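You operate a simulated robot arm through the tools that you are given. There is no shell and no other tool. Be economical: measure what you need, move in short steps, check, and stop when the job is done.

The job below is to be done with a simulated two-armed robot. You get a single attempt, and the scene is never put back.

JOB
Take the silt beaker on the island top and put it away on the centrifuge high shelf. Put the freezer block on the island top away on the gear high shelf. Put the feed tray labelled "reach" from the balance bench on the top deck and the feed tray that says "dune" on the tray pad. Fetch the purple brush and stand it on the end high shelf. Pick up the large beaker with one hand, pass it to the other hand and put it on the oven high shelf. The order is free. Set down upright: silt beaker, purple brush, large beaker.

It is judged by the outcome, as a careful person would: the job done as asked, and still so three seconds after it is handed in. It fails if anything else is knocked over, pushed out of place, dropped, spilled or broken.

ROBOT AND FRAMES
Two 7-joint arms with two-finger parallel grippers on one trunk, on a base that drives. Base frame: it is fixed to the floor where the robot stands at the start and does not move with it; the origin is under the middle of the robot, x ahead of it, y to its left, z up. Units: m, degrees, N and s.
The left shoulder is at the start at [-0.082, 0.119, 0.851], the right one opposite. With the tool pointing down near the work surface each hand reaches from about 0.1 to 0.56 m from the robot's upright axis, wherever it stands, measured 20 degrees to its own side. Places, roughly: centrifuge high shelf [1.3, 0, 0.5]; end high shelf [-1.1, 2.8, 0.5]; feed tray [-1, 2.5, 1]; freezer block [1.25, 0.75, 1]; gear high shelf [0.6, 3.5, 0.5]; large beaker [-1, 2.5, 1]; oven high shelf [3, 1.7, 0.5]; purple brush (4x3x9 cm) [-1, 2.4, 0.9]; silt beaker [0.5, 0, 1]; top deck [1.4, -1, 0.8]; tray pad (18x22 cm) [0.54, 0.62, 0.9]. Payload 3.43 kg a hand.
Tool frame (each hand has its own): the origin (TCP) lies between the finger pads and is the grasp point; the fingertips stand 0.03 m ahead of it; z points along the fingers, y is the line along which they close. The gripper opens to 0.094 m. The fingers are 0.028 m wide and 0.01 m thick; the gripper's body (0.05 by 0.096 m) begins 0.055 m behind the TCP.
Orientation is told as [roll, pitch, yaw] about the base's x, y, z axes, in that order, counted from this pose: with the fingers straight down and closing along the base's y, the tool's x points along the base's -x, its y along +y and its z along -z.

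CONTROLS
- The arms move only by the tool nudge_tool. It takes "left_moves", "right_moves" or both (then of equal length, played together; a hand with none holds still); each is one flat list of numbers, 6 for each row, row after row: the shift along the tool's x, y, z in m, then the turn, a rotation vector about the tool's x, y, z in degrees. In form: [dx, dy, dz, ax, ay, az, dx, dy, dz, ax, ay, az, ...]. A call has 1 to 10 rows; each row shifts and turns the commanded pose from where the row before left it, along the tool's axes as they then stand. "left_grip" and "right_grip" are, for a hand that has rows, the gripper command, from -1 (fully open) to 1 (shut), values between in proportion, set as the call begins (left out, the last holds). A row lasts 0.2 s, in which the tool goes at most 0.05 m and 8.6 degrees; a call with a longer step from one row to the next is refused whole, and so is a gripper value outside its range. Where a pose cannot be reached the arm comes as near as it can. A force on the tool above 40 N (or 10 N above the force at the start of the call, whichever is more), or a blocked arm, ends the call early, and 0.2 s more pass. Each finger travels about 0.153 m/s and halts on what it meets, pressing with about 42 N; the grip force reading is that of the motor and also rises with nothing between the fingers. The clock runs only during rows and for 0.2 s after the last one: add rows that do not move to give the fingers time. The reply holds the time, the measured pose of the TCP, the force on the tool along the base axes, the opening and the grip force, in the units named above and with some noise, with the torque about the TCP (base axes, N m) and any sound that the robot's microphone picked up.
- Cameras (640 x 400 px; columns grow to the right, rows downward): "scene" is now at [0.0273, 0.0317, 1.5594]; the picture's right is [0.41, -0.91, 0.00], its down [-0.70, -0.31, -0.65] and it looks along [0.59, 0.26, -0.76] (base axes); focal length 248 px, centre (320, 200). "left" rides on the left gripper at [0.076, -0.014, -0.102] in its tool frame; the picture's right is [0.18, 0.98, 0.00], its down [-0.75, 0.14, -0.64] and it looks along [-0.63, 0.12, 0.77] (tool axes); focal length 243 px, centre (320, 200). "right" rides on the right gripper at [0.076, 0.014, -0.103] in its tool frame; the picture's right is [-0.18, 0.98, 0.00], its down [-0.75, -0.14, -0.64] and it looks along [-0.63, -0.12, 0.77] (tool axes); focal length 243 px, centre (320, 200).
- grab_frame(camera): a new picture of that camera. No time passes.
- raise_lower(by): slides the trunk up (or, below 0, down) by that many m; the arms and the scene camera ride with it, the base frame stays. It gives what a move gives, with no picture.
- drive_base(legs): drives the robot by 1 to 6 legs, each [ahead, left, turn to the left] in m, m and degrees, along the robot's own axes; the way and the turn of a leg run together, so that a leg with both is an arc; at most 1.5 m and 180 degrees a leg. The arms and the cameras ride along, it lands a little off, and it stops where it bumps. It gives what a move gives.
- head_to(pan, tilt): turns the head with the scene camera to pan (to the left, within 143 degrees either way) and tilt (down, from -29 to 69), counted from straight ahead of the robot. It gives what a move gives.
- measure_at(camera, pixels): for up to 12 pixels [column, row] of the newest picture of that camera ("zoom" is the newest enlarged one), the place [x, y, z] in the base frame of the surface seen there, good to about 0.002 m. No time passes.
- inspect(camera, box): a new picture of the part [left, top, right, bottom] of that camera's present view, enlarged. No time passes.
- job_done(): hands the job in; it is judged then, once.

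Work in short steps. Measure before you move; look again where a grasp or a placing could have gone wrong, and mend it. You have 131 turns and 142 pictures in all, those below and enlarged ones among them. Open the grippers and draw the arms clear of the work before you hand the job in, unless the task says otherwise.

The tools are called after "Request:" as a command line: name --argument value ..., lists and objects as JSON in quotes. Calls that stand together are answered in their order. nudge_tool: Moves the arms, as the interface text tells. Its arguments: {"type":"object","properties":{"left_moves":{"type":"array"},"left_grip":{"type":"number"},"right_moves":{"type":"array"},"right_grip":{"type":"number"}},"required":[]} The other tools are called the same way: raise_lower (by) slides the trunk up or down; drive_base (legs) drives the base; head_to (pan, tilt) turns the head that bears the scene camera; grab_frame (camera) takes a picture; measure_at (camera, pixels) gives the place of the surface under pixels of a picture; inspect (camera, box) takes an enlarged picture of a part of a camera's view; job_done () hands the job in.

At the start:

```text
t: 0.0
left_position: [0.2874, 0.3538, 1.1445]
left_orientation: [0.0, 0.0, 0.0]
left_wrist_force: [0.5, 0.5, -0.6]
left_moment: [0.02, -0.02, 0.01]
left_gripper_width: 0.0939
left_gripper_force: 0.0
right_position: [0.2978, 0.0168, 1.1682]
right_orientation: [-0.1, 0.1, 0.0]
right_wrist_force: [-0.4, 0.0, -0.3]
right_moment: [0.03, -0.02, 0.02]
right_gripper_width: 0.0939
right_gripper_force: 0.0
trunk travel left (down, up): [-0.275, 0.06]
robot x, y, heading: [-0.002, -0.0001, -0.1]
head pan, tilt: [24.0, 49.6]
```

scene: 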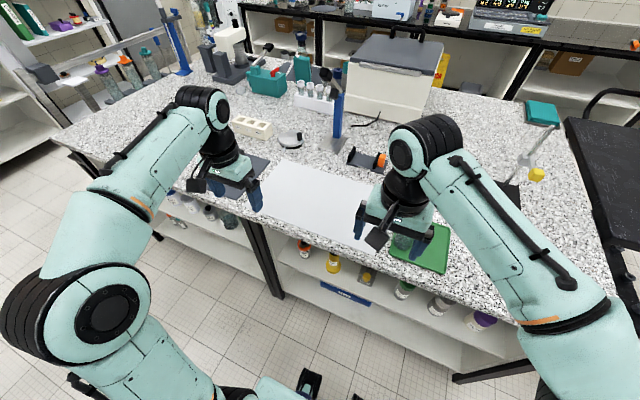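
right: 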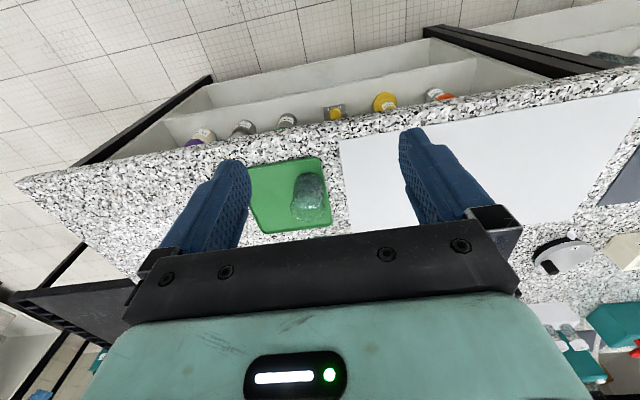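
left: 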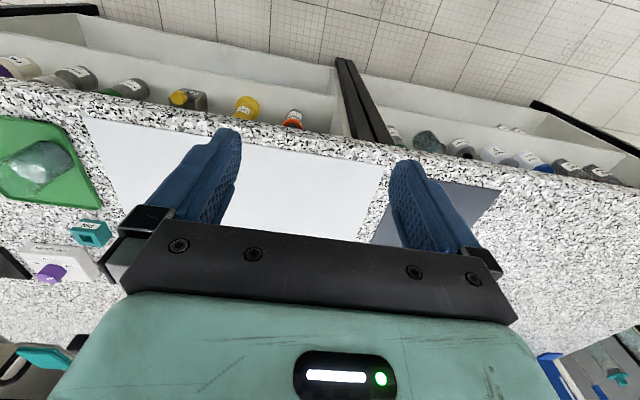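

The scene shows the island ahead with the silt beaker probably on the green mat near (405,240). I look around first to learn the layout.

Request:
head_to --pan 0 --tilt 40

Request:
grab_frame --camera "scene"

Request:
head_to --pan -60 --tilt 30

Request:
grab_frame --camera "scene"

Request:
head_to --pan 60 --tilt 20

Request:
grab_frame --camera "scene"

Request:
head_to --pan 120 --tilt 20

Request:
grab_frame --camera "scene"

```text
t: 0.9
left_position: [0.2884, 0.3545, 1.1442]
left_orientation: [0.0, 0.0, 0.0]
left_wrist_force: [0.2, -0.9, 1.0]
left_moment: [0.01, -0.02, -0.03]
left_gripper_width: 0.0941
left_gripper_force: 0.1
right_position: [0.2962, 0.0178, 1.169]
right_orientation: [0.0, 0.0, 0.0]
right_wrist_force: [-0.2, 0.4, -0.6]
right_moment: [0.02, -0.02, -0.02]
right_gripper_width: 0.0942
right_gripper_force: 0.0
trunk travel left (down, up): [-0.275, 0.06]
robot x, y, heading: [0.002, -0.0033, -0.1]
head pan, tilt: [0.0, 40.0]
```

```text
138 pictures are left
```

scene: 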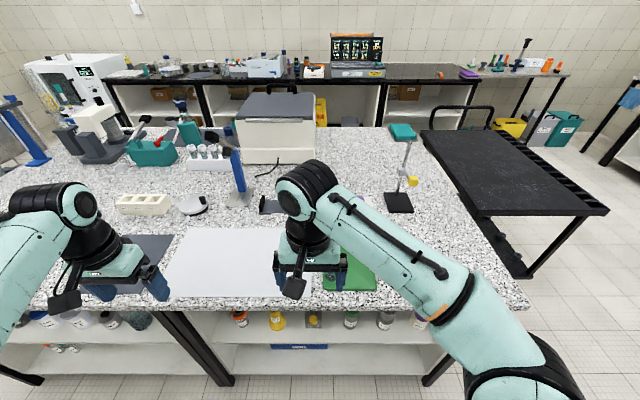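

```text
t: 2.2
left_position: [0.2886, 0.3542, 1.1443]
left_orientation: [-0.1, -0.1, 0.0]
left_wrist_force: [-0.2, 0.4, -0.4]
left_moment: [0.01, 0.03, 0.01]
left_gripper_width: 0.094
left_gripper_force: 0.0
right_position: [0.2968, 0.0176, 1.1688]
right_orientation: [-0.1, 0.0, 0.0]
right_wrist_force: [0.9, -0.3, -0.4]
right_moment: [0.03, 0.01, 0.0]
right_gripper_width: 0.0941
right_gripper_force: 0.1
trunk travel left (down, up): [-0.275, 0.06]
robot x, y, heading: [-0.0023, 0.0003, 0.3]
head pan, tilt: [-60.0, 30.0]
```

```text
137 pictures are left
```

scene: 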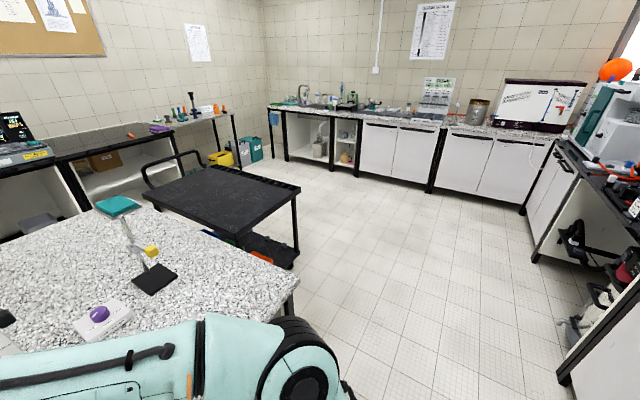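

```text
t: 4.2
left_position: [0.2883, 0.3537, 1.145]
left_orientation: [0.0, 0.0, 0.0]
left_wrist_force: [-0.1, 0.6, 0.2]
left_moment: [0.0, -0.01, -0.01]
left_gripper_width: 0.094
left_gripper_force: 0.0
right_position: [0.297, 0.0177, 1.1685]
right_orientation: [0.0, 0.0, 0.0]
right_wrist_force: [-0.1, 0.1, 0.3]
right_moment: [-0.03, -0.03, 0.01]
right_gripper_width: 0.0942
right_gripper_force: 0.0
trunk travel left (down, up): [-0.275, 0.06]
robot x, y, heading: [-0.0008, 0.0025, 0.1]
head pan, tilt: [60.0, 20.0]
```

```text
136 pictures are left
```

scene: 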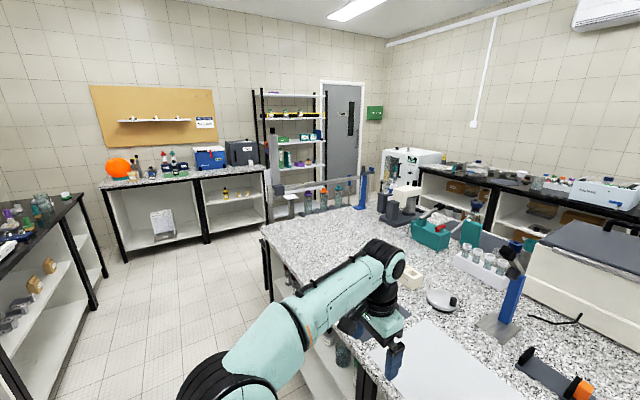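

```text
t: 5.5
left_position: [0.2886, 0.355, 1.1441]
left_orientation: [0.0, 0.1, 0.1]
left_wrist_force: [0.2, 0.0, -0.3]
left_moment: [0.02, -0.01, -0.01]
left_gripper_width: 0.094
left_gripper_force: 0.0
right_position: [0.2968, 0.0166, 1.1685]
right_orientation: [0.0, -0.1, 0.0]
right_wrist_force: [0.4, -0.2, -0.5]
right_moment: [-0.01, 0.0, 0.01]
right_gripper_width: 0.0941
right_gripper_force: 0.0
trunk travel left (down, up): [-0.275, 0.06]
robot x, y, heading: [0.0019, 0.001, 0.1]
head pan, tilt: [120.0, 20.0]
```

```text
135 pictures are left
```

scene: 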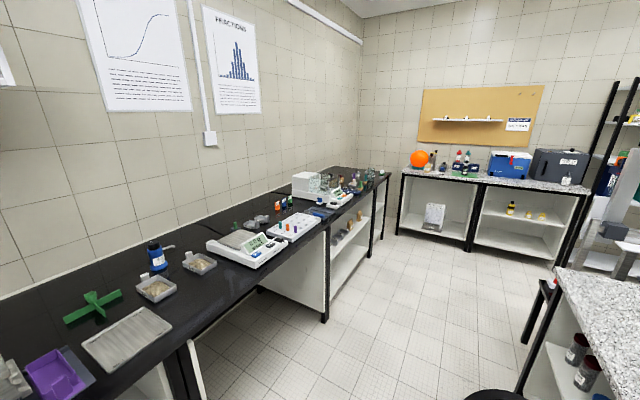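

The balance bench (left/back) carries the feed trays around (300,250). I zoom in on it, and measure bench surfaces.

Request:
inspect --camera "scene" --box '[180, 160, 420, 310]'

Request:
measure_at --camera "scene" --pixels '[[325, 225], [240, 245], [290, 225], [390, 175], [340, 240], [330, 270], [362, 215], [375, 230], [435, 215], [515, 210], [515, 237], [440, 180]]'

Request:
measure_at --camera "zoom" --pixels '[[320, 200]]'

```text
2.67 times, centred on (300, 235) of scene
```

zoom: 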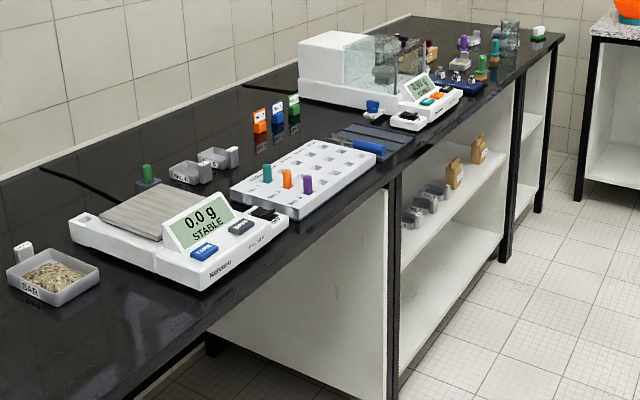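

```text
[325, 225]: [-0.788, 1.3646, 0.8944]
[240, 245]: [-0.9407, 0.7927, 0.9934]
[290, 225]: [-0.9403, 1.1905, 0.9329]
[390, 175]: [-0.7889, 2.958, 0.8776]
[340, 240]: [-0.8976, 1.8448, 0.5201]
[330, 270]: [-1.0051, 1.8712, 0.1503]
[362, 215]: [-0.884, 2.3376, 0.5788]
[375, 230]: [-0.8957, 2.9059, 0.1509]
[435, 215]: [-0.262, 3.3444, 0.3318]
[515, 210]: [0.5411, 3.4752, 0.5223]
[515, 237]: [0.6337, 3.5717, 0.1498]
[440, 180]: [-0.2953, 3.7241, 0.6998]
```

```text
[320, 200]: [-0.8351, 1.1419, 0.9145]
```

Now I look at the island from here.

Request:
head_to --pan 30 --tilt 30

Request:
inspect --camera "scene" --box '[220, 140, 460, 290]'

Request:
head_to --pan 0 --tilt 60

Request:
grab_frame --camera "scene"

```text
t: 7.1
left_position: [0.2889, 0.3539, 1.1445]
left_orientation: [0.0, 0.0, 0.0]
left_wrist_force: [-0.9, -0.7, 0.3]
left_moment: [0.04, 0.06, 0.03]
left_gripper_width: 0.0936
left_gripper_force: 0.0
right_position: [0.2972, 0.0176, 1.1684]
right_orientation: [0.0, -0.1, 0.0]
right_wrist_force: [-0.1, -0.7, 0.4]
right_moment: [0.01, 0.02, 0.02]
right_gripper_width: 0.094
right_gripper_force: 0.0
trunk travel left (down, up): [-0.275, 0.06]
robot x, y, heading: [-0.0016, -0.0011, -0.1]
head pan, tilt: [30.0, 30.0]
```

```text
2.67 times, centred on (340, 215) of scene
```

zoom: 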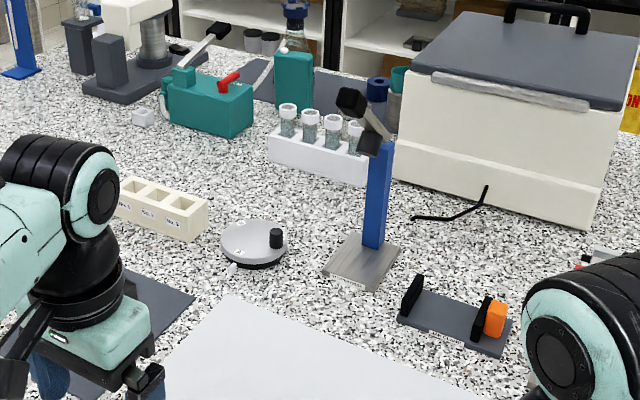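

```text
t: 8.1
left_position: [0.2898, 0.3543, 1.1439]
left_orientation: [0.0, 0.0, -0.1]
left_wrist_force: [-0.5, 0.2, -0.2]
left_moment: [-0.01, 0.02, -0.02]
left_gripper_width: 0.0942
left_gripper_force: 0.0
right_position: [0.2969, 0.0168, 1.1681]
right_orientation: [-0.1, 0.0, 0.0]
right_wrist_force: [-0.2, -0.2, 1.0]
right_moment: [0.0, 0.03, -0.01]
right_gripper_width: 0.0941
right_gripper_force: 0.1
trunk travel left (down, up): [-0.275, 0.06]
robot x, y, heading: [-0.0009, 0.0018, -0.2]
head pan, tilt: [0.0, 60.0]
```

```text
132 pictures are left
```

scene: 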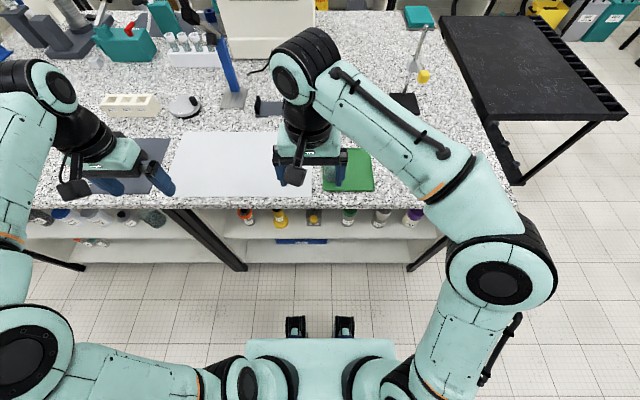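

I measure the candidate objects, island edges and the pads.

Request:
head_to --pan 30 --tilt 30

Request:
grab_frame --camera "scene"

Request:
measure_at --camera "scene" --pixels '[[330, 172], [285, 220], [340, 195], [420, 205], [300, 180], [315, 245], [440, 205], [430, 160], [255, 170], [290, 255], [390, 270], [560, 230]]'

Request:
inspect --camera "right" --box '[200, 100, 400, 250]'

Request:
measure_at --camera "right" --pixels '[[310, 190], [310, 218], [290, 215], [300, 180], [325, 205], [262, 200], [280, 165], [250, 155], [330, 155], [295, 212]]'

```text
t: 9.0
left_position: [0.2895, 0.3545, 1.1447]
left_orientation: [0.0, 0.0, 0.0]
left_wrist_force: [-0.2, 0.6, -0.2]
left_moment: [-0.02, 0.02, -0.01]
left_gripper_width: 0.0937
left_gripper_force: 0.0
right_position: [0.2958, 0.0167, 1.1679]
right_orientation: [0.0, 0.0, 0.1]
right_wrist_force: [-0.4, -0.5, 0.3]
right_moment: [-0.01, 0.0, 0.0]
right_gripper_width: 0.0939
right_gripper_force: 0.0
trunk travel left (down, up): [-0.275, 0.06]
robot x, y, heading: [-0.0018, 0.0005, -0.1]
head pan, tilt: [30.0, 30.0]
```

```text
131 pictures are left
```

scene: 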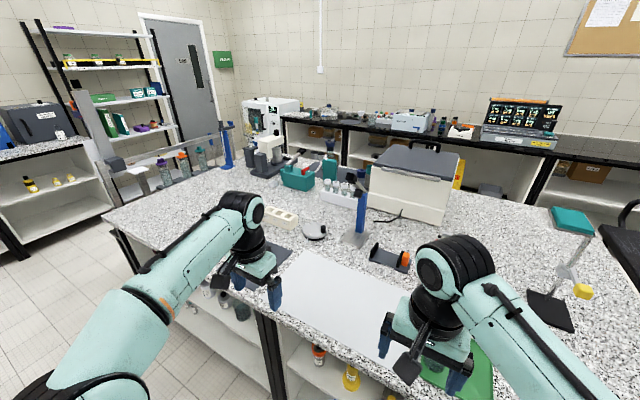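

```text
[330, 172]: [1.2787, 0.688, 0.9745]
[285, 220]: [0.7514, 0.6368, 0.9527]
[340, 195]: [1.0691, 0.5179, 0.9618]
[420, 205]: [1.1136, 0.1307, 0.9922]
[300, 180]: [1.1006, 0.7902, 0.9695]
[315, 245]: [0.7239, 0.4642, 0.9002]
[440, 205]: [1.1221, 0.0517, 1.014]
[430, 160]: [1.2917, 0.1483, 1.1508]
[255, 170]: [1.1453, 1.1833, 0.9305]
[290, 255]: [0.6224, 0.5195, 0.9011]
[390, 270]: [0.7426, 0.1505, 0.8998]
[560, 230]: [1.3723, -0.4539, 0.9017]
```

```text
2.67 times, centred on (300, 175) of right
```

zoom: 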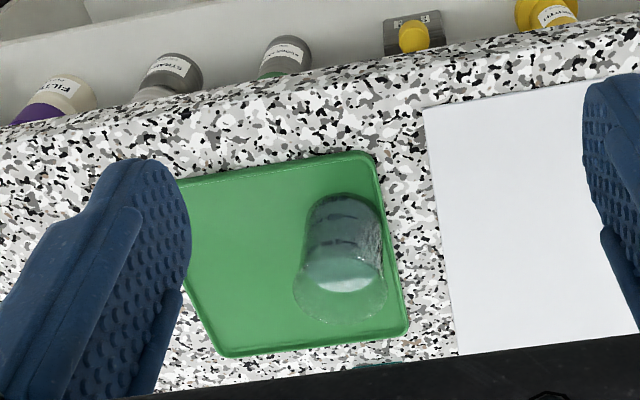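

```text
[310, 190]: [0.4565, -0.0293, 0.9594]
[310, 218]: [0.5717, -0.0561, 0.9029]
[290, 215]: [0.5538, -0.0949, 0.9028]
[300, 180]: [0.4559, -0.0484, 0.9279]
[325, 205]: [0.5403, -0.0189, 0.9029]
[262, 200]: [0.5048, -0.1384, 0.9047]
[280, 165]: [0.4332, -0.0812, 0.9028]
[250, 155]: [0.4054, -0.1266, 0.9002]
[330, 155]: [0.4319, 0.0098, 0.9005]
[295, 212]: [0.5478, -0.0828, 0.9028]
```

The silt beaker stands on the green mat at about [0.49,-0.03]. I tilt the right hand 50° forward, then look at the beaker with its camera.

Request:
nudge_tool --right_moves '[0, 0, 0, 0, -8.4, 0, 0, 0, 0, 0, -8.4, 0, 0, 0, 0, 0, -8.4, 0, 0, 0, 0, 0, -8.4, 0, 0, 0, 0, 0, -8.4, 0, 0, 0, 0, 0, -8.4, 0]'

Request:
grab_frame --camera "right"

```text
t: 10.4
left_position: [0.2882, 0.3535, 1.1453]
left_orientation: [0.0, 0.1, 0.0]
left_wrist_force: [0.7, 0.5, 0.2]
left_moment: [-0.03, 0.0, -0.03]
left_gripper_width: 0.0937
left_gripper_force: 0.0
right_position: [0.296, 0.0174, 1.1688]
right_orientation: [0.1, -50.5, -0.1]
right_wrist_force: [0.3, -1.0, 0.7]
right_moment: [0.0, -0.02, 0.03]
right_gripper_width: 0.094
right_gripper_force: 0.1
trunk travel left (down, up): [-0.275, 0.06]
robot x, y, heading: [0.0028, -0.0008, -0.0]
head pan, tilt: [30.0, 30.0]
```

```text
129 pictures are left
```

right: 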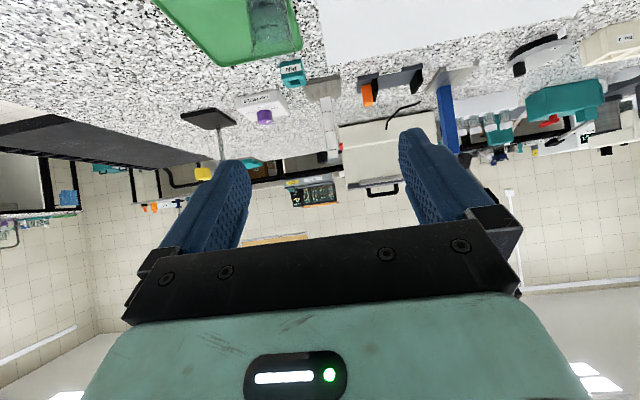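

The beaker is in the top of the view at (272,30). I measure it and zoom.

Request:
inspect --camera "right" --box '[200, 0, 360, 100]'

Request:
measure_at --camera "zoom" --pixels '[[280, 50], [280, 100], [280, 150], [210, 100], [350, 100], [280, 190], [370, 280], [200, 20], [360, 20], [280, 210]]'

Request:
head_to --pan -10 --tilt 60

Request:
grab_frame --camera "scene"

```text
4.00 times, centred on (280, 50) of right
```

zoom: 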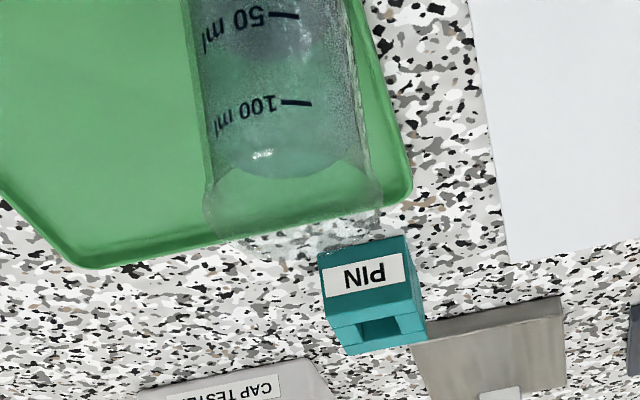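

```text
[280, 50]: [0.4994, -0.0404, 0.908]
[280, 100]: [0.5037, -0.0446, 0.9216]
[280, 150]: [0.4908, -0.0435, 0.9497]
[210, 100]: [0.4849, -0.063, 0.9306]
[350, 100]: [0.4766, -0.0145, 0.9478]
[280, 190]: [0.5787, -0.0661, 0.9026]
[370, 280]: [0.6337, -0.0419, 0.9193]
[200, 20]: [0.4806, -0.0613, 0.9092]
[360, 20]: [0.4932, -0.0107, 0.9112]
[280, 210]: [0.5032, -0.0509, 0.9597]
```

```text
t: 11.5
left_position: [0.2896, 0.3544, 1.1444]
left_orientation: [0.0, 0.1, 0.0]
left_wrist_force: [0.5, 0.4, 0.8]
left_moment: [0.0, -0.02, 0.0]
left_gripper_width: 0.0939
left_gripper_force: 0.1
right_position: [0.2975, 0.0181, 1.1685]
right_orientation: [0.0, -50.3, -0.1]
right_wrist_force: [-0.6, 0.1, 0.4]
right_moment: [0.01, -0.04, 0.02]
right_gripper_width: 0.094
right_gripper_force: 0.1
trunk travel left (down, up): [-0.275, 0.06]
robot x, y, heading: [-0.002, 0.0027, -0.0]
head pan, tilt: [-10.0, 60.0]
```

```text
127 pictures are left
```

scene: 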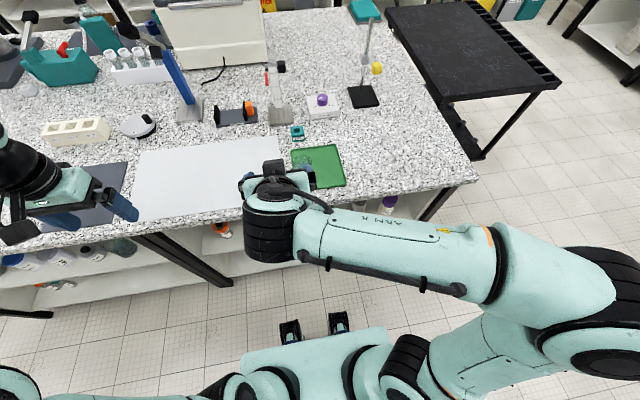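

Beaker centre ≈ (0.483,-0.037), rim ~0.965, mat 0.903. I bring the hand to the pre-grasp point 12 cm back along the tool axis.

Request:
nudge_tool --right_moves '[0.0141, -0.0138, 0.0421, 0, 0, 0, 0.0141, -0.0138, 0.0421, 0, 0, 0, 0.0141, -0.0138, 0.0421, 0, 0, 0, 0.0141, -0.0138, 0.0421, 0, 0, 0]' --right_grip -1

Request:
grab_frame --camera "right"

Request:
measure_at --camera "right" --pixels '[[316, 60], [316, 90], [316, 110], [290, 80], [340, 80], [300, 130]]'

```text
t: 12.5
left_position: [0.2901, 0.3539, 1.145]
left_orientation: [0.0, -0.1, 0.1]
left_wrist_force: [0.3, -0.2, 0.1]
left_moment: [-0.01, 0.0, -0.02]
left_gripper_width: 0.0941
left_gripper_force: 0.1
right_position: [0.3939, -0.0392, 1.0167]
right_orientation: [-0.1, -50.4, -0.1]
right_wrist_force: [1.1, 0.0, 0.2]
right_moment: [0.01, 0.02, 0.01]
right_gripper_width: 0.0941
right_gripper_force: 0.0
trunk travel left (down, up): [-0.275, 0.06]
robot x, y, heading: [0.0001, 0.0003, -0.3]
head pan, tilt: [-10.0, 60.0]
```

```text
126 pictures are left
```

right: 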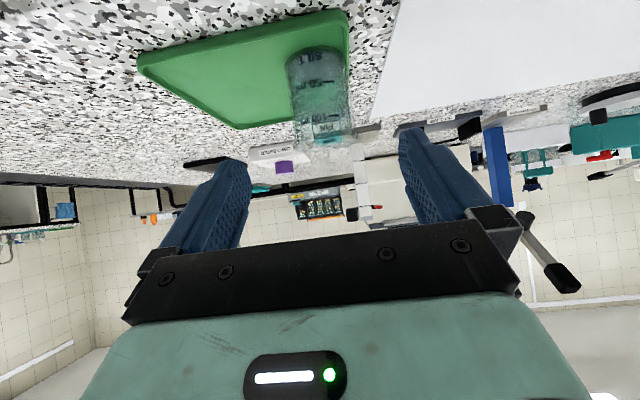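

```text
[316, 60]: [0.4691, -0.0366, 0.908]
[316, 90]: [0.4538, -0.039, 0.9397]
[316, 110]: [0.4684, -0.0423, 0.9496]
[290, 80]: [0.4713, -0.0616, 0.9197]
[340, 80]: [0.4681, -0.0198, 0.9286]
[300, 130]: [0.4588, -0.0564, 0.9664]
```

"SILT" is on the beaker, between the fingers (316,90). I advance 11.8 cm along the tool and check.

Request:
nudge_tool --right_moves '[0.0006, 0, 0.0294, 0, 0, 0, 0.0006, 0, 0.0294, 0, 0, 0, 0.0006, 0, 0.0294, 0, 0, 0, 0.0006, 0, 0.0294, 0, 0, 0]'

Request:
nudge_tool --right_moves '[0, 0, 0, 0, 0, 0, 0, 0, 0, 0, 0, 0, 0, 0, 0, 0, 0, 0]' --right_grip 1

Request:
grab_frame --camera "right"

```text
t: 13.5
left_position: [0.2901, 0.3546, 1.1441]
left_orientation: [0.0, 0.0, 0.1]
left_wrist_force: [0.0, -0.1, -0.4]
left_moment: [0.0, 0.02, 0.0]
left_gripper_width: 0.0939
left_gripper_force: 0.0
right_position: [0.4798, -0.0406, 0.9405]
right_orientation: [0.1, -50.4, -0.1]
right_wrist_force: [1.4, 0.1, 1.2]
right_moment: [-0.03, 0.0, 0.0]
right_gripper_width: 0.0939
right_gripper_force: 0.0
trunk travel left (down, up): [-0.275, 0.06]
robot x, y, heading: [0.0005, 0.0007, -0.2]
head pan, tilt: [-10.0, 60.0]
```

```text
t: 14.3
left_position: [0.2893, 0.3543, 1.1446]
left_orientation: [0.0, 0.0, 0.0]
left_wrist_force: [-0.7, 0.1, -0.1]
left_moment: [0.01, 0.0, -0.04]
left_gripper_width: 0.0939
left_gripper_force: 0.1
right_position: [0.4796, -0.0388, 0.9412]
right_orientation: [0.0, -50.5, -0.1]
right_wrist_force: [1.4, 0.6, 0.6]
right_moment: [-0.05, 0.0, 0.01]
right_gripper_width: 0.055
right_gripper_force: 41.6
trunk travel left (down, up): [-0.275, 0.06]
robot x, y, heading: [0.0012, -0.0009, 0.3]
head pan, tilt: [-10.0, 60.0]
```

```text
125 pictures are left
```

right: 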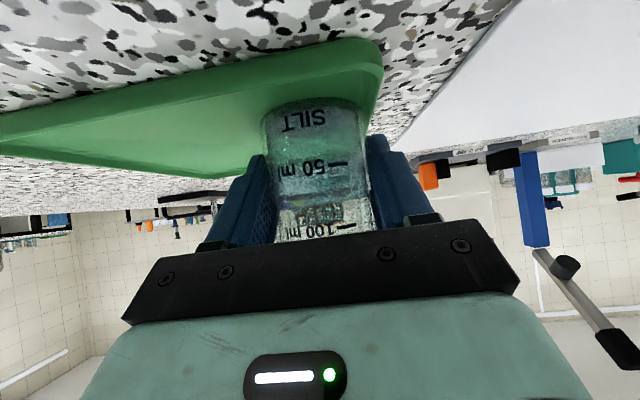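

Beaker held (0.055 m wide), base 0.038 below TCP. I lift gently and draw back.

Request:
nudge_tool --right_moves '[-0.0154, 0, -0.0127, 0, 0, 0, -0.0231, 0, -0.0191, 0, 0, 0, -0.0231, 0, -0.0191, 0, 0, 0, -0.0231, 0, -0.0191, 0, 0, 0, -0.0231, 0, -0.0191, 0, 0, 0, 0.0223, 0, -0.027, 0, 0, 0, 0.0223, 0, -0.027, 0, 0, 0, 0.0223, 0, -0.027, 0, 0, 0, 0.0223, 0, -0.027, 0, 0, 0]'

Request:
head_to --pan -40 --tilt 30

Request:
grab_frame --camera "scene"

Request:
measure_at --camera "scene" --pixels '[[297, 240], [150, 170], [240, 235], [380, 215], [200, 150], [300, 188], [500, 160], [430, 200], [120, 210]]'

```text
t: 16.3
left_position: [0.288, 0.3538, 1.1451]
left_orientation: [0.0, 0.1, 0.0]
left_wrist_force: [-0.3, -0.2, -0.7]
left_moment: [-0.02, -0.02, 0.03]
left_gripper_width: 0.0943
left_gripper_force: 0.1
right_position: [0.341, -0.0378, 1.0802]
right_orientation: [0.1, -50.4, -0.1]
right_wrist_force: [0.4, -0.3, -1.1]
right_moment: [-0.02, -0.02, -0.03]
right_gripper_width: 0.055
right_gripper_force: 41.8
trunk travel left (down, up): [-0.275, 0.06]
robot x, y, heading: [0.0014, -0.002, 0.0]
head pan, tilt: [-10.0, 60.0]
```

```text
t: 17.2
left_position: [0.2894, 0.3542, 1.1438]
left_orientation: [0.0, 0.0, 0.1]
left_wrist_force: [0.0, 0.3, 0.1]
left_moment: [0.01, 0.0, -0.01]
left_gripper_width: 0.0941
left_gripper_force: 0.2
right_position: [0.3409, -0.0383, 1.0775]
right_orientation: [0.1, -50.3, -0.1]
right_wrist_force: [-0.2, 0.1, -1.3]
right_moment: [0.04, 0.0, 0.01]
right_gripper_width: 0.0546
right_gripper_force: 42.4
trunk travel left (down, up): [-0.275, 0.06]
robot x, y, heading: [-0.0, -0.0012, -0.1]
head pan, tilt: [-40.0, 30.0]
```

```text
124 pictures are left
```

scene: 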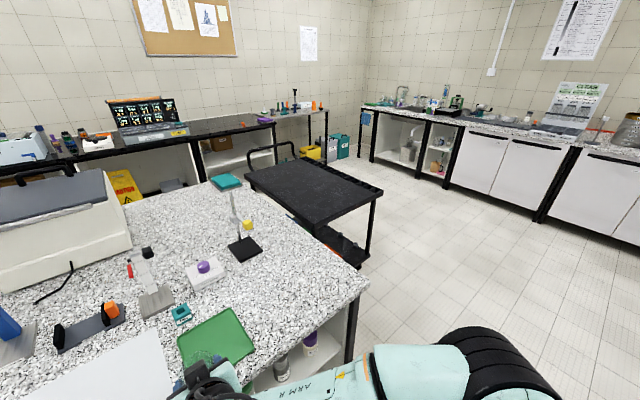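

```text
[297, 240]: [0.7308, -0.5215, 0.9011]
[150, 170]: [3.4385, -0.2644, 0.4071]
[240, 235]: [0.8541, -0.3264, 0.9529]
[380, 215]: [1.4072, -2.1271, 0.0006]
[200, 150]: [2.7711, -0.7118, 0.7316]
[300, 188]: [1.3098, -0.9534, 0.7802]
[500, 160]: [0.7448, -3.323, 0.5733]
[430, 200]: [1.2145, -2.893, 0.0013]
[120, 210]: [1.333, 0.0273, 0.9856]
```

I check the cart extent, caution sign and far bench position before choosing the driving route.

Request:
measure_at --camera "scene" --pixels '[[245, 178], [372, 198], [383, 190], [295, 160], [278, 147], [318, 240], [370, 260], [125, 185], [108, 172], [137, 196], [268, 122], [222, 176]]'

Request:
inspect --camera "scene" --box '[80, 90, 400, 290]'

```text
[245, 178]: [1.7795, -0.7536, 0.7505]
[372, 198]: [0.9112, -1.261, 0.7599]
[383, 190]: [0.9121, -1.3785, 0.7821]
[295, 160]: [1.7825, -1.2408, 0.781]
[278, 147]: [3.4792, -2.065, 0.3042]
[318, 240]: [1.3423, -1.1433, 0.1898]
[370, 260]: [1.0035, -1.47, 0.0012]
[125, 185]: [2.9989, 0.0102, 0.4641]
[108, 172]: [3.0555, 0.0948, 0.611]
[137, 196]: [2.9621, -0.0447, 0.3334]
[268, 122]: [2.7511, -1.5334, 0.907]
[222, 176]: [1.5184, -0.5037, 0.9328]
```

```text
2.00 times, centred on (240, 190) of scene
```

zoom: 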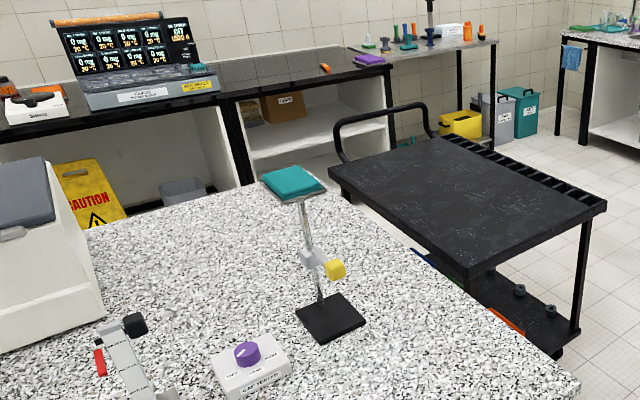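

Right route is narrow beside the cart's handle; I check the left end of the island.

Request:
head_to --pan 50 --tilt 20

Request:
grab_frame --camera "scene"

Request:
measure_at --camera "scene" --pixels '[[215, 240], [225, 280], [320, 180], [330, 205], [310, 215], [240, 205], [270, 180], [410, 175], [400, 210], [430, 170], [160, 250], [450, 190]]'

Request:
inspect --camera "scene" --box '[180, 100, 480, 290]'

```text
t: 18.9
left_position: [0.2891, 0.3529, 1.145]
left_orientation: [0.1, 0.0, 0.0]
left_wrist_force: [-0.5, -0.5, -0.4]
left_moment: [0.04, 0.0, 0.01]
left_gripper_width: 0.0939
left_gripper_force: 0.1
right_position: [0.3417, -0.0372, 1.0792]
right_orientation: [-0.1, -50.4, -0.1]
right_wrist_force: [0.0, 0.4, -1.6]
right_moment: [0.02, 0.01, 0.0]
right_gripper_width: 0.0549
right_gripper_force: 41.9
trunk travel left (down, up): [-0.275, 0.06]
robot x, y, heading: [-0.0013, -0.0011, 0.2]
head pan, tilt: [50.0, 20.0]
```

```text
122 pictures are left
```

scene: 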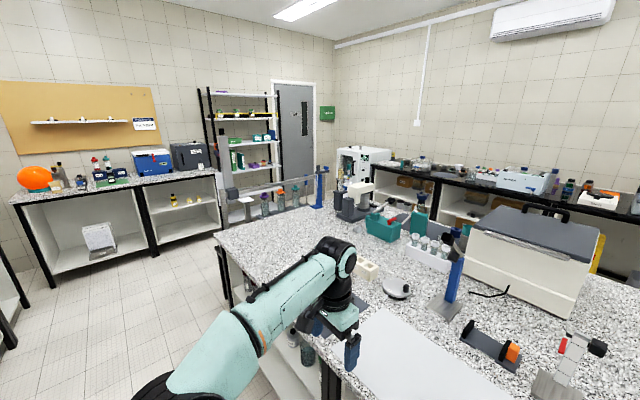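

```text
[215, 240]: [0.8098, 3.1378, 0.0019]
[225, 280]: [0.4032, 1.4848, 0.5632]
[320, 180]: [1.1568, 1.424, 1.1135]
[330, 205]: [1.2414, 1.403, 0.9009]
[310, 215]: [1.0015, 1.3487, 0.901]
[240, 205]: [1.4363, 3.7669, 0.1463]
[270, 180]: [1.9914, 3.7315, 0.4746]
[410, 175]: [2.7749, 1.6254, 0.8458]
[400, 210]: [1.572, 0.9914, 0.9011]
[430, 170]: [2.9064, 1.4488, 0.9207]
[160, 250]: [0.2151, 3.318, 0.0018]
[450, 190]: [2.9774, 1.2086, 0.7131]
```

```text
2.11 times, centred on (330, 195) of scene
```

zoom: 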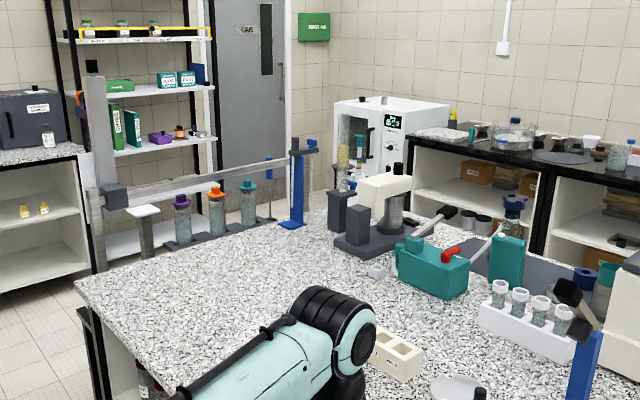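

Left route is open: island's left edge is at y≈1.55 and gear bench begins at y≈3.3. I drive around that way, carrying the beaker.

Request:
drive_base --legs '[[-0.2, 0, 0], [0, 1.2, 0], [0, 1.2, 0], [1.2, 0, 0], [1.0, 0, 0], [0, 0, 180]]'

Request:
head_to --pan 30 --tilt 25

Request:
grab_frame --camera "scene"

Request:
grab_frame --camera "right"

```text
t: 59.6
left_position: [1.723, 2.1236, 1.1438]
left_orientation: [0.0, 0.0, -178.6]
left_wrist_force: [0.1, -0.1, -0.4]
left_moment: [0.0, -0.01, -0.05]
left_gripper_width: 0.094
left_gripper_force: 0.0
right_position: [1.6621, 2.5126, 1.0794]
right_orientation: [0.0, -50.5, -178.7]
right_wrist_force: [0.7, 0.5, -1.2]
right_moment: [0.0, 0.0, 0.0]
right_gripper_width: 0.0546
right_gripper_force: 42.3
trunk travel left (down, up): [-0.275, 0.06]
robot x, y, heading: [2.0022, 2.4855, -178.5]
head pan, tilt: [50.0, 20.0]
```

```text
t: 60.4
left_position: [1.7233, 2.1226, 1.1456]
left_orientation: [0.1, 0.1, -178.6]
left_wrist_force: [-0.4, -0.7, -0.2]
left_moment: [-0.01, -0.01, -0.04]
left_gripper_width: 0.094
left_gripper_force: 0.2
right_position: [1.6624, 2.5129, 1.0791]
right_orientation: [-0.1, -50.4, -178.7]
right_wrist_force: [0.5, -0.9, -1.4]
right_moment: [-0.02, 0.02, -0.02]
right_gripper_width: 0.0548
right_gripper_force: 41.8
trunk travel left (down, up): [-0.275, 0.06]
robot x, y, heading: [2.0034, 2.4852, -178.7]
head pan, tilt: [30.0, 25.0]
```

```text
120 pictures are left
```

scene: 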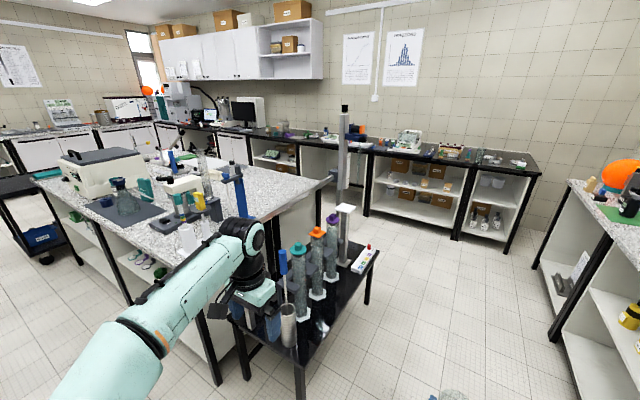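

```text
119 pictures are left
```

right: 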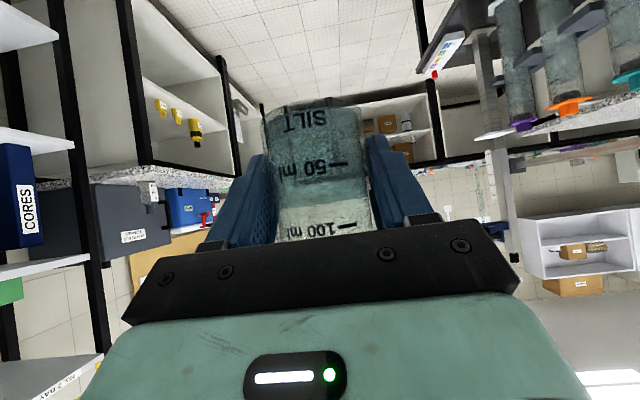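

A small table with columns sits at the island's left end near (310,280); I measure clearances before strafing.

Request:
measure_at --camera "scene" --pixels '[[299, 250], [318, 235], [290, 330], [283, 265], [343, 150], [240, 200], [300, 365], [370, 255], [115, 205], [125, 265], [130, 160], [220, 345]]'

Request:
inspect --camera "scene" --box '[0, 130, 260, 300]'

Request:
measure_at --camera "zoom" --pixels '[[260, 280], [200, 220], [330, 330], [305, 270], [365, 140], [200, 60], [310, 180], [120, 345]]'

```text
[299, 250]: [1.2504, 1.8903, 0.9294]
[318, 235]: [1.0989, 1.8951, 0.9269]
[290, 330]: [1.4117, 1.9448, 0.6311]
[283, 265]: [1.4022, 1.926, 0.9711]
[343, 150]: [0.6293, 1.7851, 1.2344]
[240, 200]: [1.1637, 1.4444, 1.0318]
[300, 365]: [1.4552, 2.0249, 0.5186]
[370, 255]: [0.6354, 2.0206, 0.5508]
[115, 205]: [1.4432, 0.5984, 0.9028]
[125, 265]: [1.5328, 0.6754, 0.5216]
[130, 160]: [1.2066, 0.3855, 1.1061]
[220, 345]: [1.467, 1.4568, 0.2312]
```

```text
2.35 times, centred on (130, 215) of scene
```

zoom: 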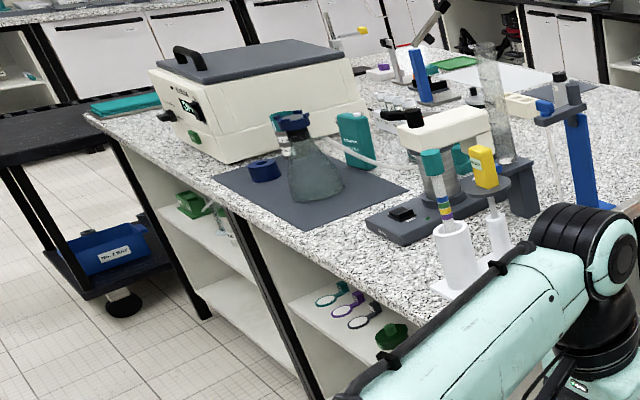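

```text
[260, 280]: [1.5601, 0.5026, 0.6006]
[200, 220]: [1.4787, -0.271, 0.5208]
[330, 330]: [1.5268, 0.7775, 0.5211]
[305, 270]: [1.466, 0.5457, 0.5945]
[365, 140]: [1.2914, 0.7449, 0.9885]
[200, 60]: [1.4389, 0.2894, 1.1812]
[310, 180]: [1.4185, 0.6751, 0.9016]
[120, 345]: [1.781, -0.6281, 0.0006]
```

The freezer block is the teal standing block at ≈(1.29,0.745); the far-side high shelf edge is at x≈1.56, z 0.521. I back off a little and strafe along the far side.

Request:
drive_base --legs '[[-0.08, 0, -1.3], [0, 1.2, 0], [0, 1.2, 0]]'

Request:
head_to --pan 0 --tilt 45

Request:
grab_frame --camera "scene"

```text
t: 82.5
left_position: [1.7758, -0.2885, 1.1445]
left_orientation: [0.0, -0.1, 178.5]
left_wrist_force: [0.5, 0.5, 0.4]
left_moment: [0.0, 0.02, 0.0]
left_gripper_width: 0.0941
left_gripper_force: 0.1
right_position: [1.735, 0.1049, 1.0795]
right_orientation: [0.0, -50.5, 178.4]
right_wrist_force: [0.7, 1.6, -0.7]
right_moment: [-0.01, 0.01, 0.02]
right_gripper_width: 0.0546
right_gripper_force: 42.4
trunk travel left (down, up): [-0.275, 0.06]
robot x, y, heading: [2.0726, 0.0599, 178.6]
head pan, tilt: [30.0, 25.0]
```

```text
t: 83.4
left_position: [1.7769, -0.2896, 1.1447]
left_orientation: [0.1, 0.0, 178.4]
left_wrist_force: [-0.5, 0.4, 0.8]
left_moment: [0.01, 0.04, 0.02]
left_gripper_width: 0.0941
left_gripper_force: 0.1
right_position: [1.7357, 0.1041, 1.0795]
right_orientation: [0.0, -50.5, 178.4]
right_wrist_force: [0.4, 0.0, -1.7]
right_moment: [-0.02, 0.01, -0.04]
right_gripper_width: 0.0549
right_gripper_force: 41.8
trunk travel left (down, up): [-0.275, 0.06]
robot x, y, heading: [2.079, 0.0599, 178.6]
head pan, tilt: [0.0, 45.0]
```

```text
117 pictures are left
```

scene: 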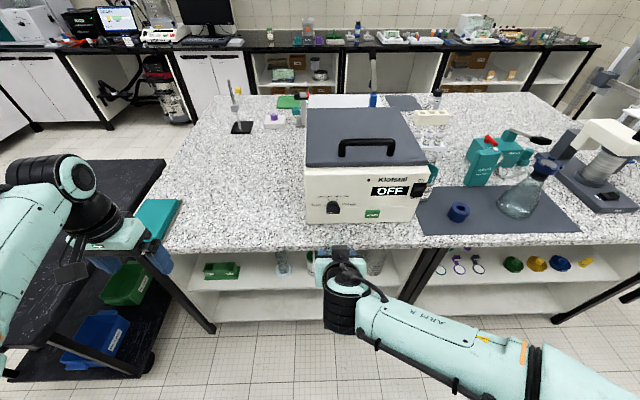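

I check the left arm's clearance to the cart before lowering the trunk.

Request:
head_to --pan 50 --tilt 45

Request:
grab_frame --camera "scene"

Request:
grab_frame --camera "right"

```text
t: 84.6
left_position: [1.7772, -0.2885, 1.1445]
left_orientation: [0.1, 0.0, 178.4]
left_wrist_force: [0.0, 0.2, 0.2]
left_moment: [0.01, 0.0, 0.01]
left_gripper_width: 0.0941
left_gripper_force: 0.0
right_position: [1.7366, 0.1041, 1.0795]
right_orientation: [0.0, -50.3, 178.4]
right_wrist_force: [0.5, 0.1, -1.1]
right_moment: [0.0, -0.01, 0.02]
right_gripper_width: 0.0545
right_gripper_force: 42.3
trunk travel left (down, up): [-0.275, 0.06]
robot x, y, heading: [2.0735, 0.0561, 178.4]
head pan, tilt: [50.0, 45.0]
```

```text
116 pictures are left
```

scene: 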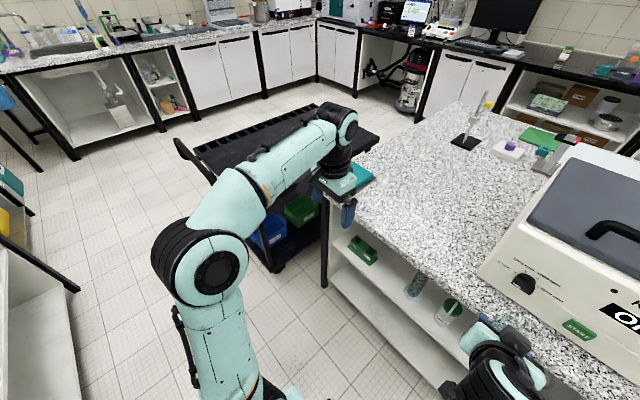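

```text
115 pictures are left
```

right: 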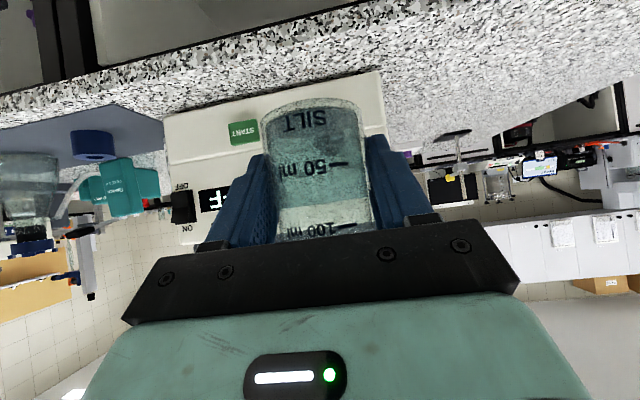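

Shelf items: green box (362,250), clear vessels at (415,285) and (450,310). I measure them to find a free spot.

Request:
measure_at --camera "scene" --pixels '[[362, 250], [415, 290], [450, 312], [390, 285], [430, 315], [335, 255], [370, 320], [460, 355], [185, 150], [210, 265], [290, 175], [405, 330]]'

Request:
inspect --camera "scene" --box '[320, 210, 520, 380]'

```text
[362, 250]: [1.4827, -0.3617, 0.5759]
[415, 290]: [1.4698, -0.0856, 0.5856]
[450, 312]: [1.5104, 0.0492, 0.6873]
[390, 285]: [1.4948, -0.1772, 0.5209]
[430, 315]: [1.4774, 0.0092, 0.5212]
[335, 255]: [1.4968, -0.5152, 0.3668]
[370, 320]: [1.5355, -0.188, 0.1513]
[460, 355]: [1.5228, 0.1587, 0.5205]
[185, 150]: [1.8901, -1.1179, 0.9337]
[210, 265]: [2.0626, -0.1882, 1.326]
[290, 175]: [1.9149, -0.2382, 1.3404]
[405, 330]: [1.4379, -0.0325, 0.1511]
```

```text
2.35 times, centred on (420, 295) of scene
```

zoom: 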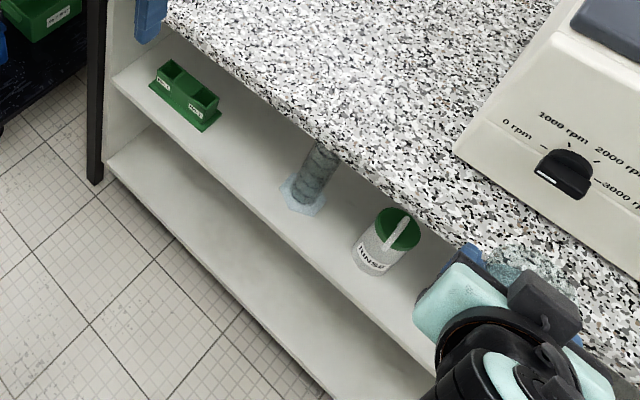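

Elbow is at z 1.33, well above the cart; I lower the trunk fully and look into the shelf.

Request:
raise_lower --by -0.27

Request:
head_to --pan 0 --tilt 40

Request:
grab_frame --camera "scene"

Request:
measure_at --camera "scene" --pixels '[[370, 225], [350, 235], [395, 235], [410, 225], [285, 225], [275, 240], [425, 230], [320, 240]]'

```text
t: 87.3
left_position: [1.7771, -0.289, 0.8748]
left_orientation: [-0.1, 0.0, 178.4]
left_wrist_force: [-0.1, 0.0, 0.4]
left_moment: [-0.02, -0.01, -0.04]
left_gripper_width: 0.0939
left_gripper_force: 0.1
right_position: [1.7356, 0.104, 0.8108]
right_orientation: [0.0, -50.4, 178.4]
right_wrist_force: [0.0, -0.3, -1.4]
right_moment: [0.01, 0.0, 0.04]
right_gripper_width: 0.0547
right_gripper_force: 41.8
trunk travel left (down, up): [-0.005, 0.33]
robot x, y, heading: [2.0749, 0.0551, 178.3]
head pan, tilt: [50.0, 45.0]
```

```text
t: 88.5
left_position: [1.776, -0.289, 0.8744]
left_orientation: [0.0, 0.0, 178.4]
left_wrist_force: [-0.4, -0.9, -0.4]
left_moment: [0.02, -0.01, -0.02]
left_gripper_width: 0.0941
left_gripper_force: 0.1
right_position: [1.7355, 0.1036, 0.8088]
right_orientation: [0.0, -50.4, 178.5]
right_wrist_force: [0.2, 0.2, -1.3]
right_moment: [0.01, 0.0, 0.01]
right_gripper_width: 0.0546
right_gripper_force: 42.2
trunk travel left (down, up): [-0.005, 0.33]
robot x, y, heading: [2.0753, 0.0558, 178.4]
head pan, tilt: [0.0, 40.0]
```

```text
113 pictures are left
```

scene: 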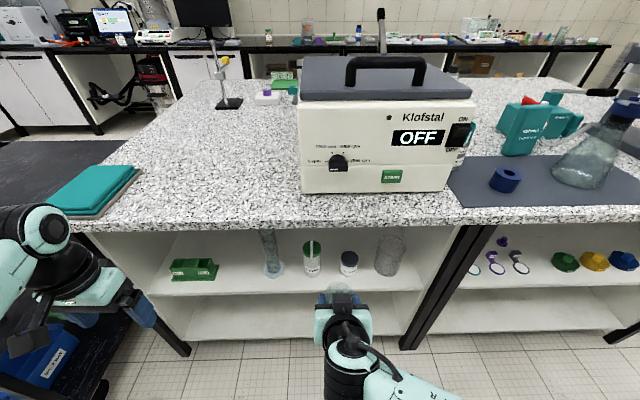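

```text
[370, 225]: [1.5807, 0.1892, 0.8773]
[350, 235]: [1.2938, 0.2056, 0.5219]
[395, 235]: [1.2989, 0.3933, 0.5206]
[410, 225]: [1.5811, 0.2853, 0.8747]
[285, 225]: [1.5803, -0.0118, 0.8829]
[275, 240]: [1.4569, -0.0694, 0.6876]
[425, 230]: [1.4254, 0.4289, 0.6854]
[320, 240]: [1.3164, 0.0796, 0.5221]
```

The widest gap is between the green box (218,270) and the cylinder (262,270). I measure it precisely.

Request:
inspect --camera "scene" --box '[150, 210, 430, 340]'

Request:
measure_at --camera "scene" --pixels '[[217, 268], [208, 276], [263, 272], [283, 273], [266, 245], [240, 270], [240, 290], [240, 285], [240, 240], [170, 275], [240, 292], [240, 226]]'

```text
2.29 times, centred on (290, 275) of scene
```

zoom: 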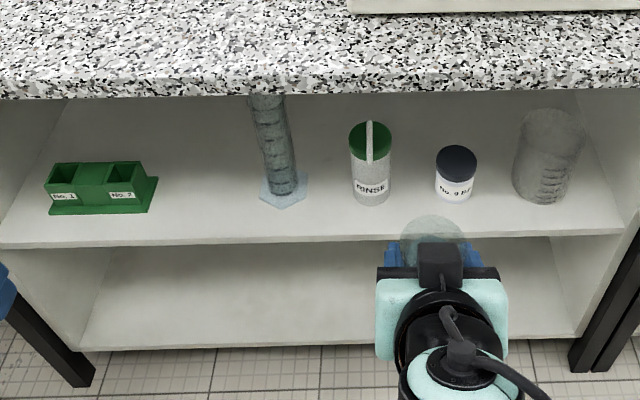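

```text
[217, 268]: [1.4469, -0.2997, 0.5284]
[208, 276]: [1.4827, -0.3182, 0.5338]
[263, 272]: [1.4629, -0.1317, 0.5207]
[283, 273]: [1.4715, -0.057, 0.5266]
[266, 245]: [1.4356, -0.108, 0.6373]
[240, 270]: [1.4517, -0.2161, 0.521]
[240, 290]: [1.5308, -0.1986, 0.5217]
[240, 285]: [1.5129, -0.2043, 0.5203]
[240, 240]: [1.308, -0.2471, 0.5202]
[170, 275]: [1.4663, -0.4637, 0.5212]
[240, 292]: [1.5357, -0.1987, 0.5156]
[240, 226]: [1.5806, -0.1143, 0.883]
```

Gap centre is y≈-0.21, shelf z 0.521, front edge x 1.535. I lower the beaker hand to z≈0.61 in front of the shelf and raise/retract the left hand away from the cart.

Request:
nudge_tool --right_moves '[0.0308, 0, 0.0255, 0, 0, 0, 0.0308, 0, 0.0255, 0, 0, 0, 0.0308, 0, 0.0255, 0, 0, 0, 0.0308, 0, 0.0255, 0, 0, 0, 0.0308, 0, 0.0255, 0, 0, 0]' --left_moves '[0.015, -0.015, -0.04, 0, 0, 0, 0.015, -0.015, -0.04, 0, 0, 0, 0.015, -0.015, -0.04, 0, 0, 0, 0.015, -0.015, -0.04, 0, 0, 0, 0.015, -0.015, -0.04, 0, 0, 0]'

Request:
drive_base --legs '[[0, 0.22, 1.6]]'

Request:
head_to --pan 0 --tilt 50

Request:
grab_frame --camera "scene"

```text
t: 89.7
left_position: [1.8304, -0.2267, 1.0088]
left_orientation: [0.8, -1.9, 177.9]
left_wrist_force: [0.1, 0.2, -0.5]
left_moment: [0.01, 0.01, 0.0]
left_gripper_width: 0.094
left_gripper_force: 0.0
left hand out of reach, approached as far as the arm can: row 3, 4, 5
right_position: [1.7376, 0.1034, 0.6105]
right_orientation: [0.1, -50.4, 178.3]
right_wrist_force: [0.0, -0.4, -2.1]
right_moment: [-0.03, -0.02, -0.01]
right_gripper_width: 0.0546
right_gripper_force: 41.8
trunk travel left (down, up): [-0.005, 0.33]
robot x, y, heading: [2.0765, 0.0571, 178.4]
head pan, tilt: [0.0, 40.0]
```

```text
t: 92.3
left_position: [1.8333, -0.4581, 1.0084]
left_orientation: [0.9, -1.9, 179.7]
left_wrist_force: [0.2, -0.5, -0.6]
left_moment: [0.02, -0.02, 0.04]
left_gripper_width: 0.094
left_gripper_force: 0.1
right_position: [1.7325, -0.128, 0.6108]
right_orientation: [0.1, -50.4, 179.9]
right_wrist_force: [-0.4, -0.4, -1.9]
right_moment: [0.02, 0.01, 0.01]
right_gripper_width: 0.0548
right_gripper_force: 41.9
trunk travel left (down, up): [-0.005, 0.33]
robot x, y, heading: [2.0729, -0.1683, 179.9]
head pan, tilt: [0.0, 40.0]
```

```text
t: 93.0
left_position: [1.8348, -0.4574, 1.008]
left_orientation: [0.9, -1.9, 179.5]
left_wrist_force: [0.4, -0.8, -0.5]
left_moment: [-0.01, 0.01, 0.01]
left_gripper_width: 0.0943
left_gripper_force: 0.1
right_position: [1.733, -0.1284, 0.6108]
right_orientation: [0.0, -50.4, 179.8]
right_wrist_force: [-0.3, 0.5, -0.8]
right_moment: [0.02, -0.01, -0.02]
right_gripper_width: 0.0548
right_gripper_force: 41.8
trunk travel left (down, up): [-0.005, 0.33]
robot x, y, heading: [2.0746, -0.1682, 180.2]
head pan, tilt: [0.0, 50.0]
```

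```text
111 pictures are left
```

scene: 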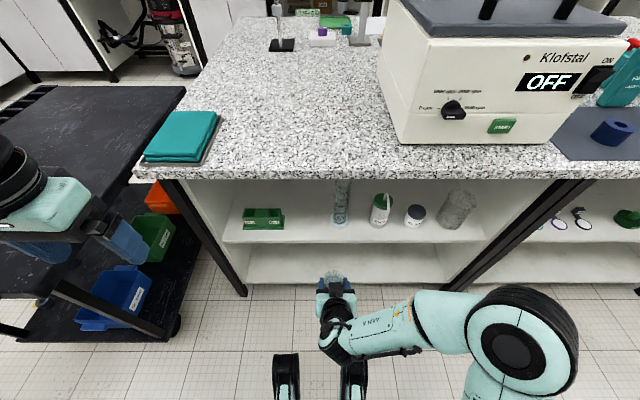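

I measure the base's front feet, and shift the hand sideways to the gap's centre.

Request:
measure_at --camera "scene" --pixels '[[285, 356], [353, 362], [285, 225], [333, 225], [309, 235], [246, 268]]'

Request:
nudge_tool --right_moves '[0, 0.021, 0, 0, 0, 0, 0, 0.021, 0, 0, 0, 0, 0, 0.021, 0, 0, 0, 0, 0, 0.021, 0, 0, 0, 0]'

```text
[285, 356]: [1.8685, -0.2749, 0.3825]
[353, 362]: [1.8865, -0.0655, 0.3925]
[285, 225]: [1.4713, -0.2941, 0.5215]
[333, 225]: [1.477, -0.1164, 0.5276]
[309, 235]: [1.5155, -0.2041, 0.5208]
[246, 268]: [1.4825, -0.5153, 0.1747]
```

```text
t: 94.0
left_position: [1.8341, -0.4573, 1.0082]
left_orientation: [0.9, -1.9, 179.4]
left_wrist_force: [-0.3, 0.1, 0.2]
left_moment: [0.03, 0.02, 0.01]
left_gripper_width: 0.0942
left_gripper_force: 0.0
right_position: [1.7306, -0.2122, 0.6102]
right_orientation: [0.0, -50.4, 179.8]
right_wrist_force: [-0.6, 0.7, -1.5]
right_moment: [0.0, -0.02, 0.02]
right_gripper_width: 0.055
right_gripper_force: 41.8
trunk travel left (down, up): [-0.005, 0.33]
robot x, y, heading: [2.0733, -0.1698, 180.0]
head pan, tilt: [0.0, 50.0]
```

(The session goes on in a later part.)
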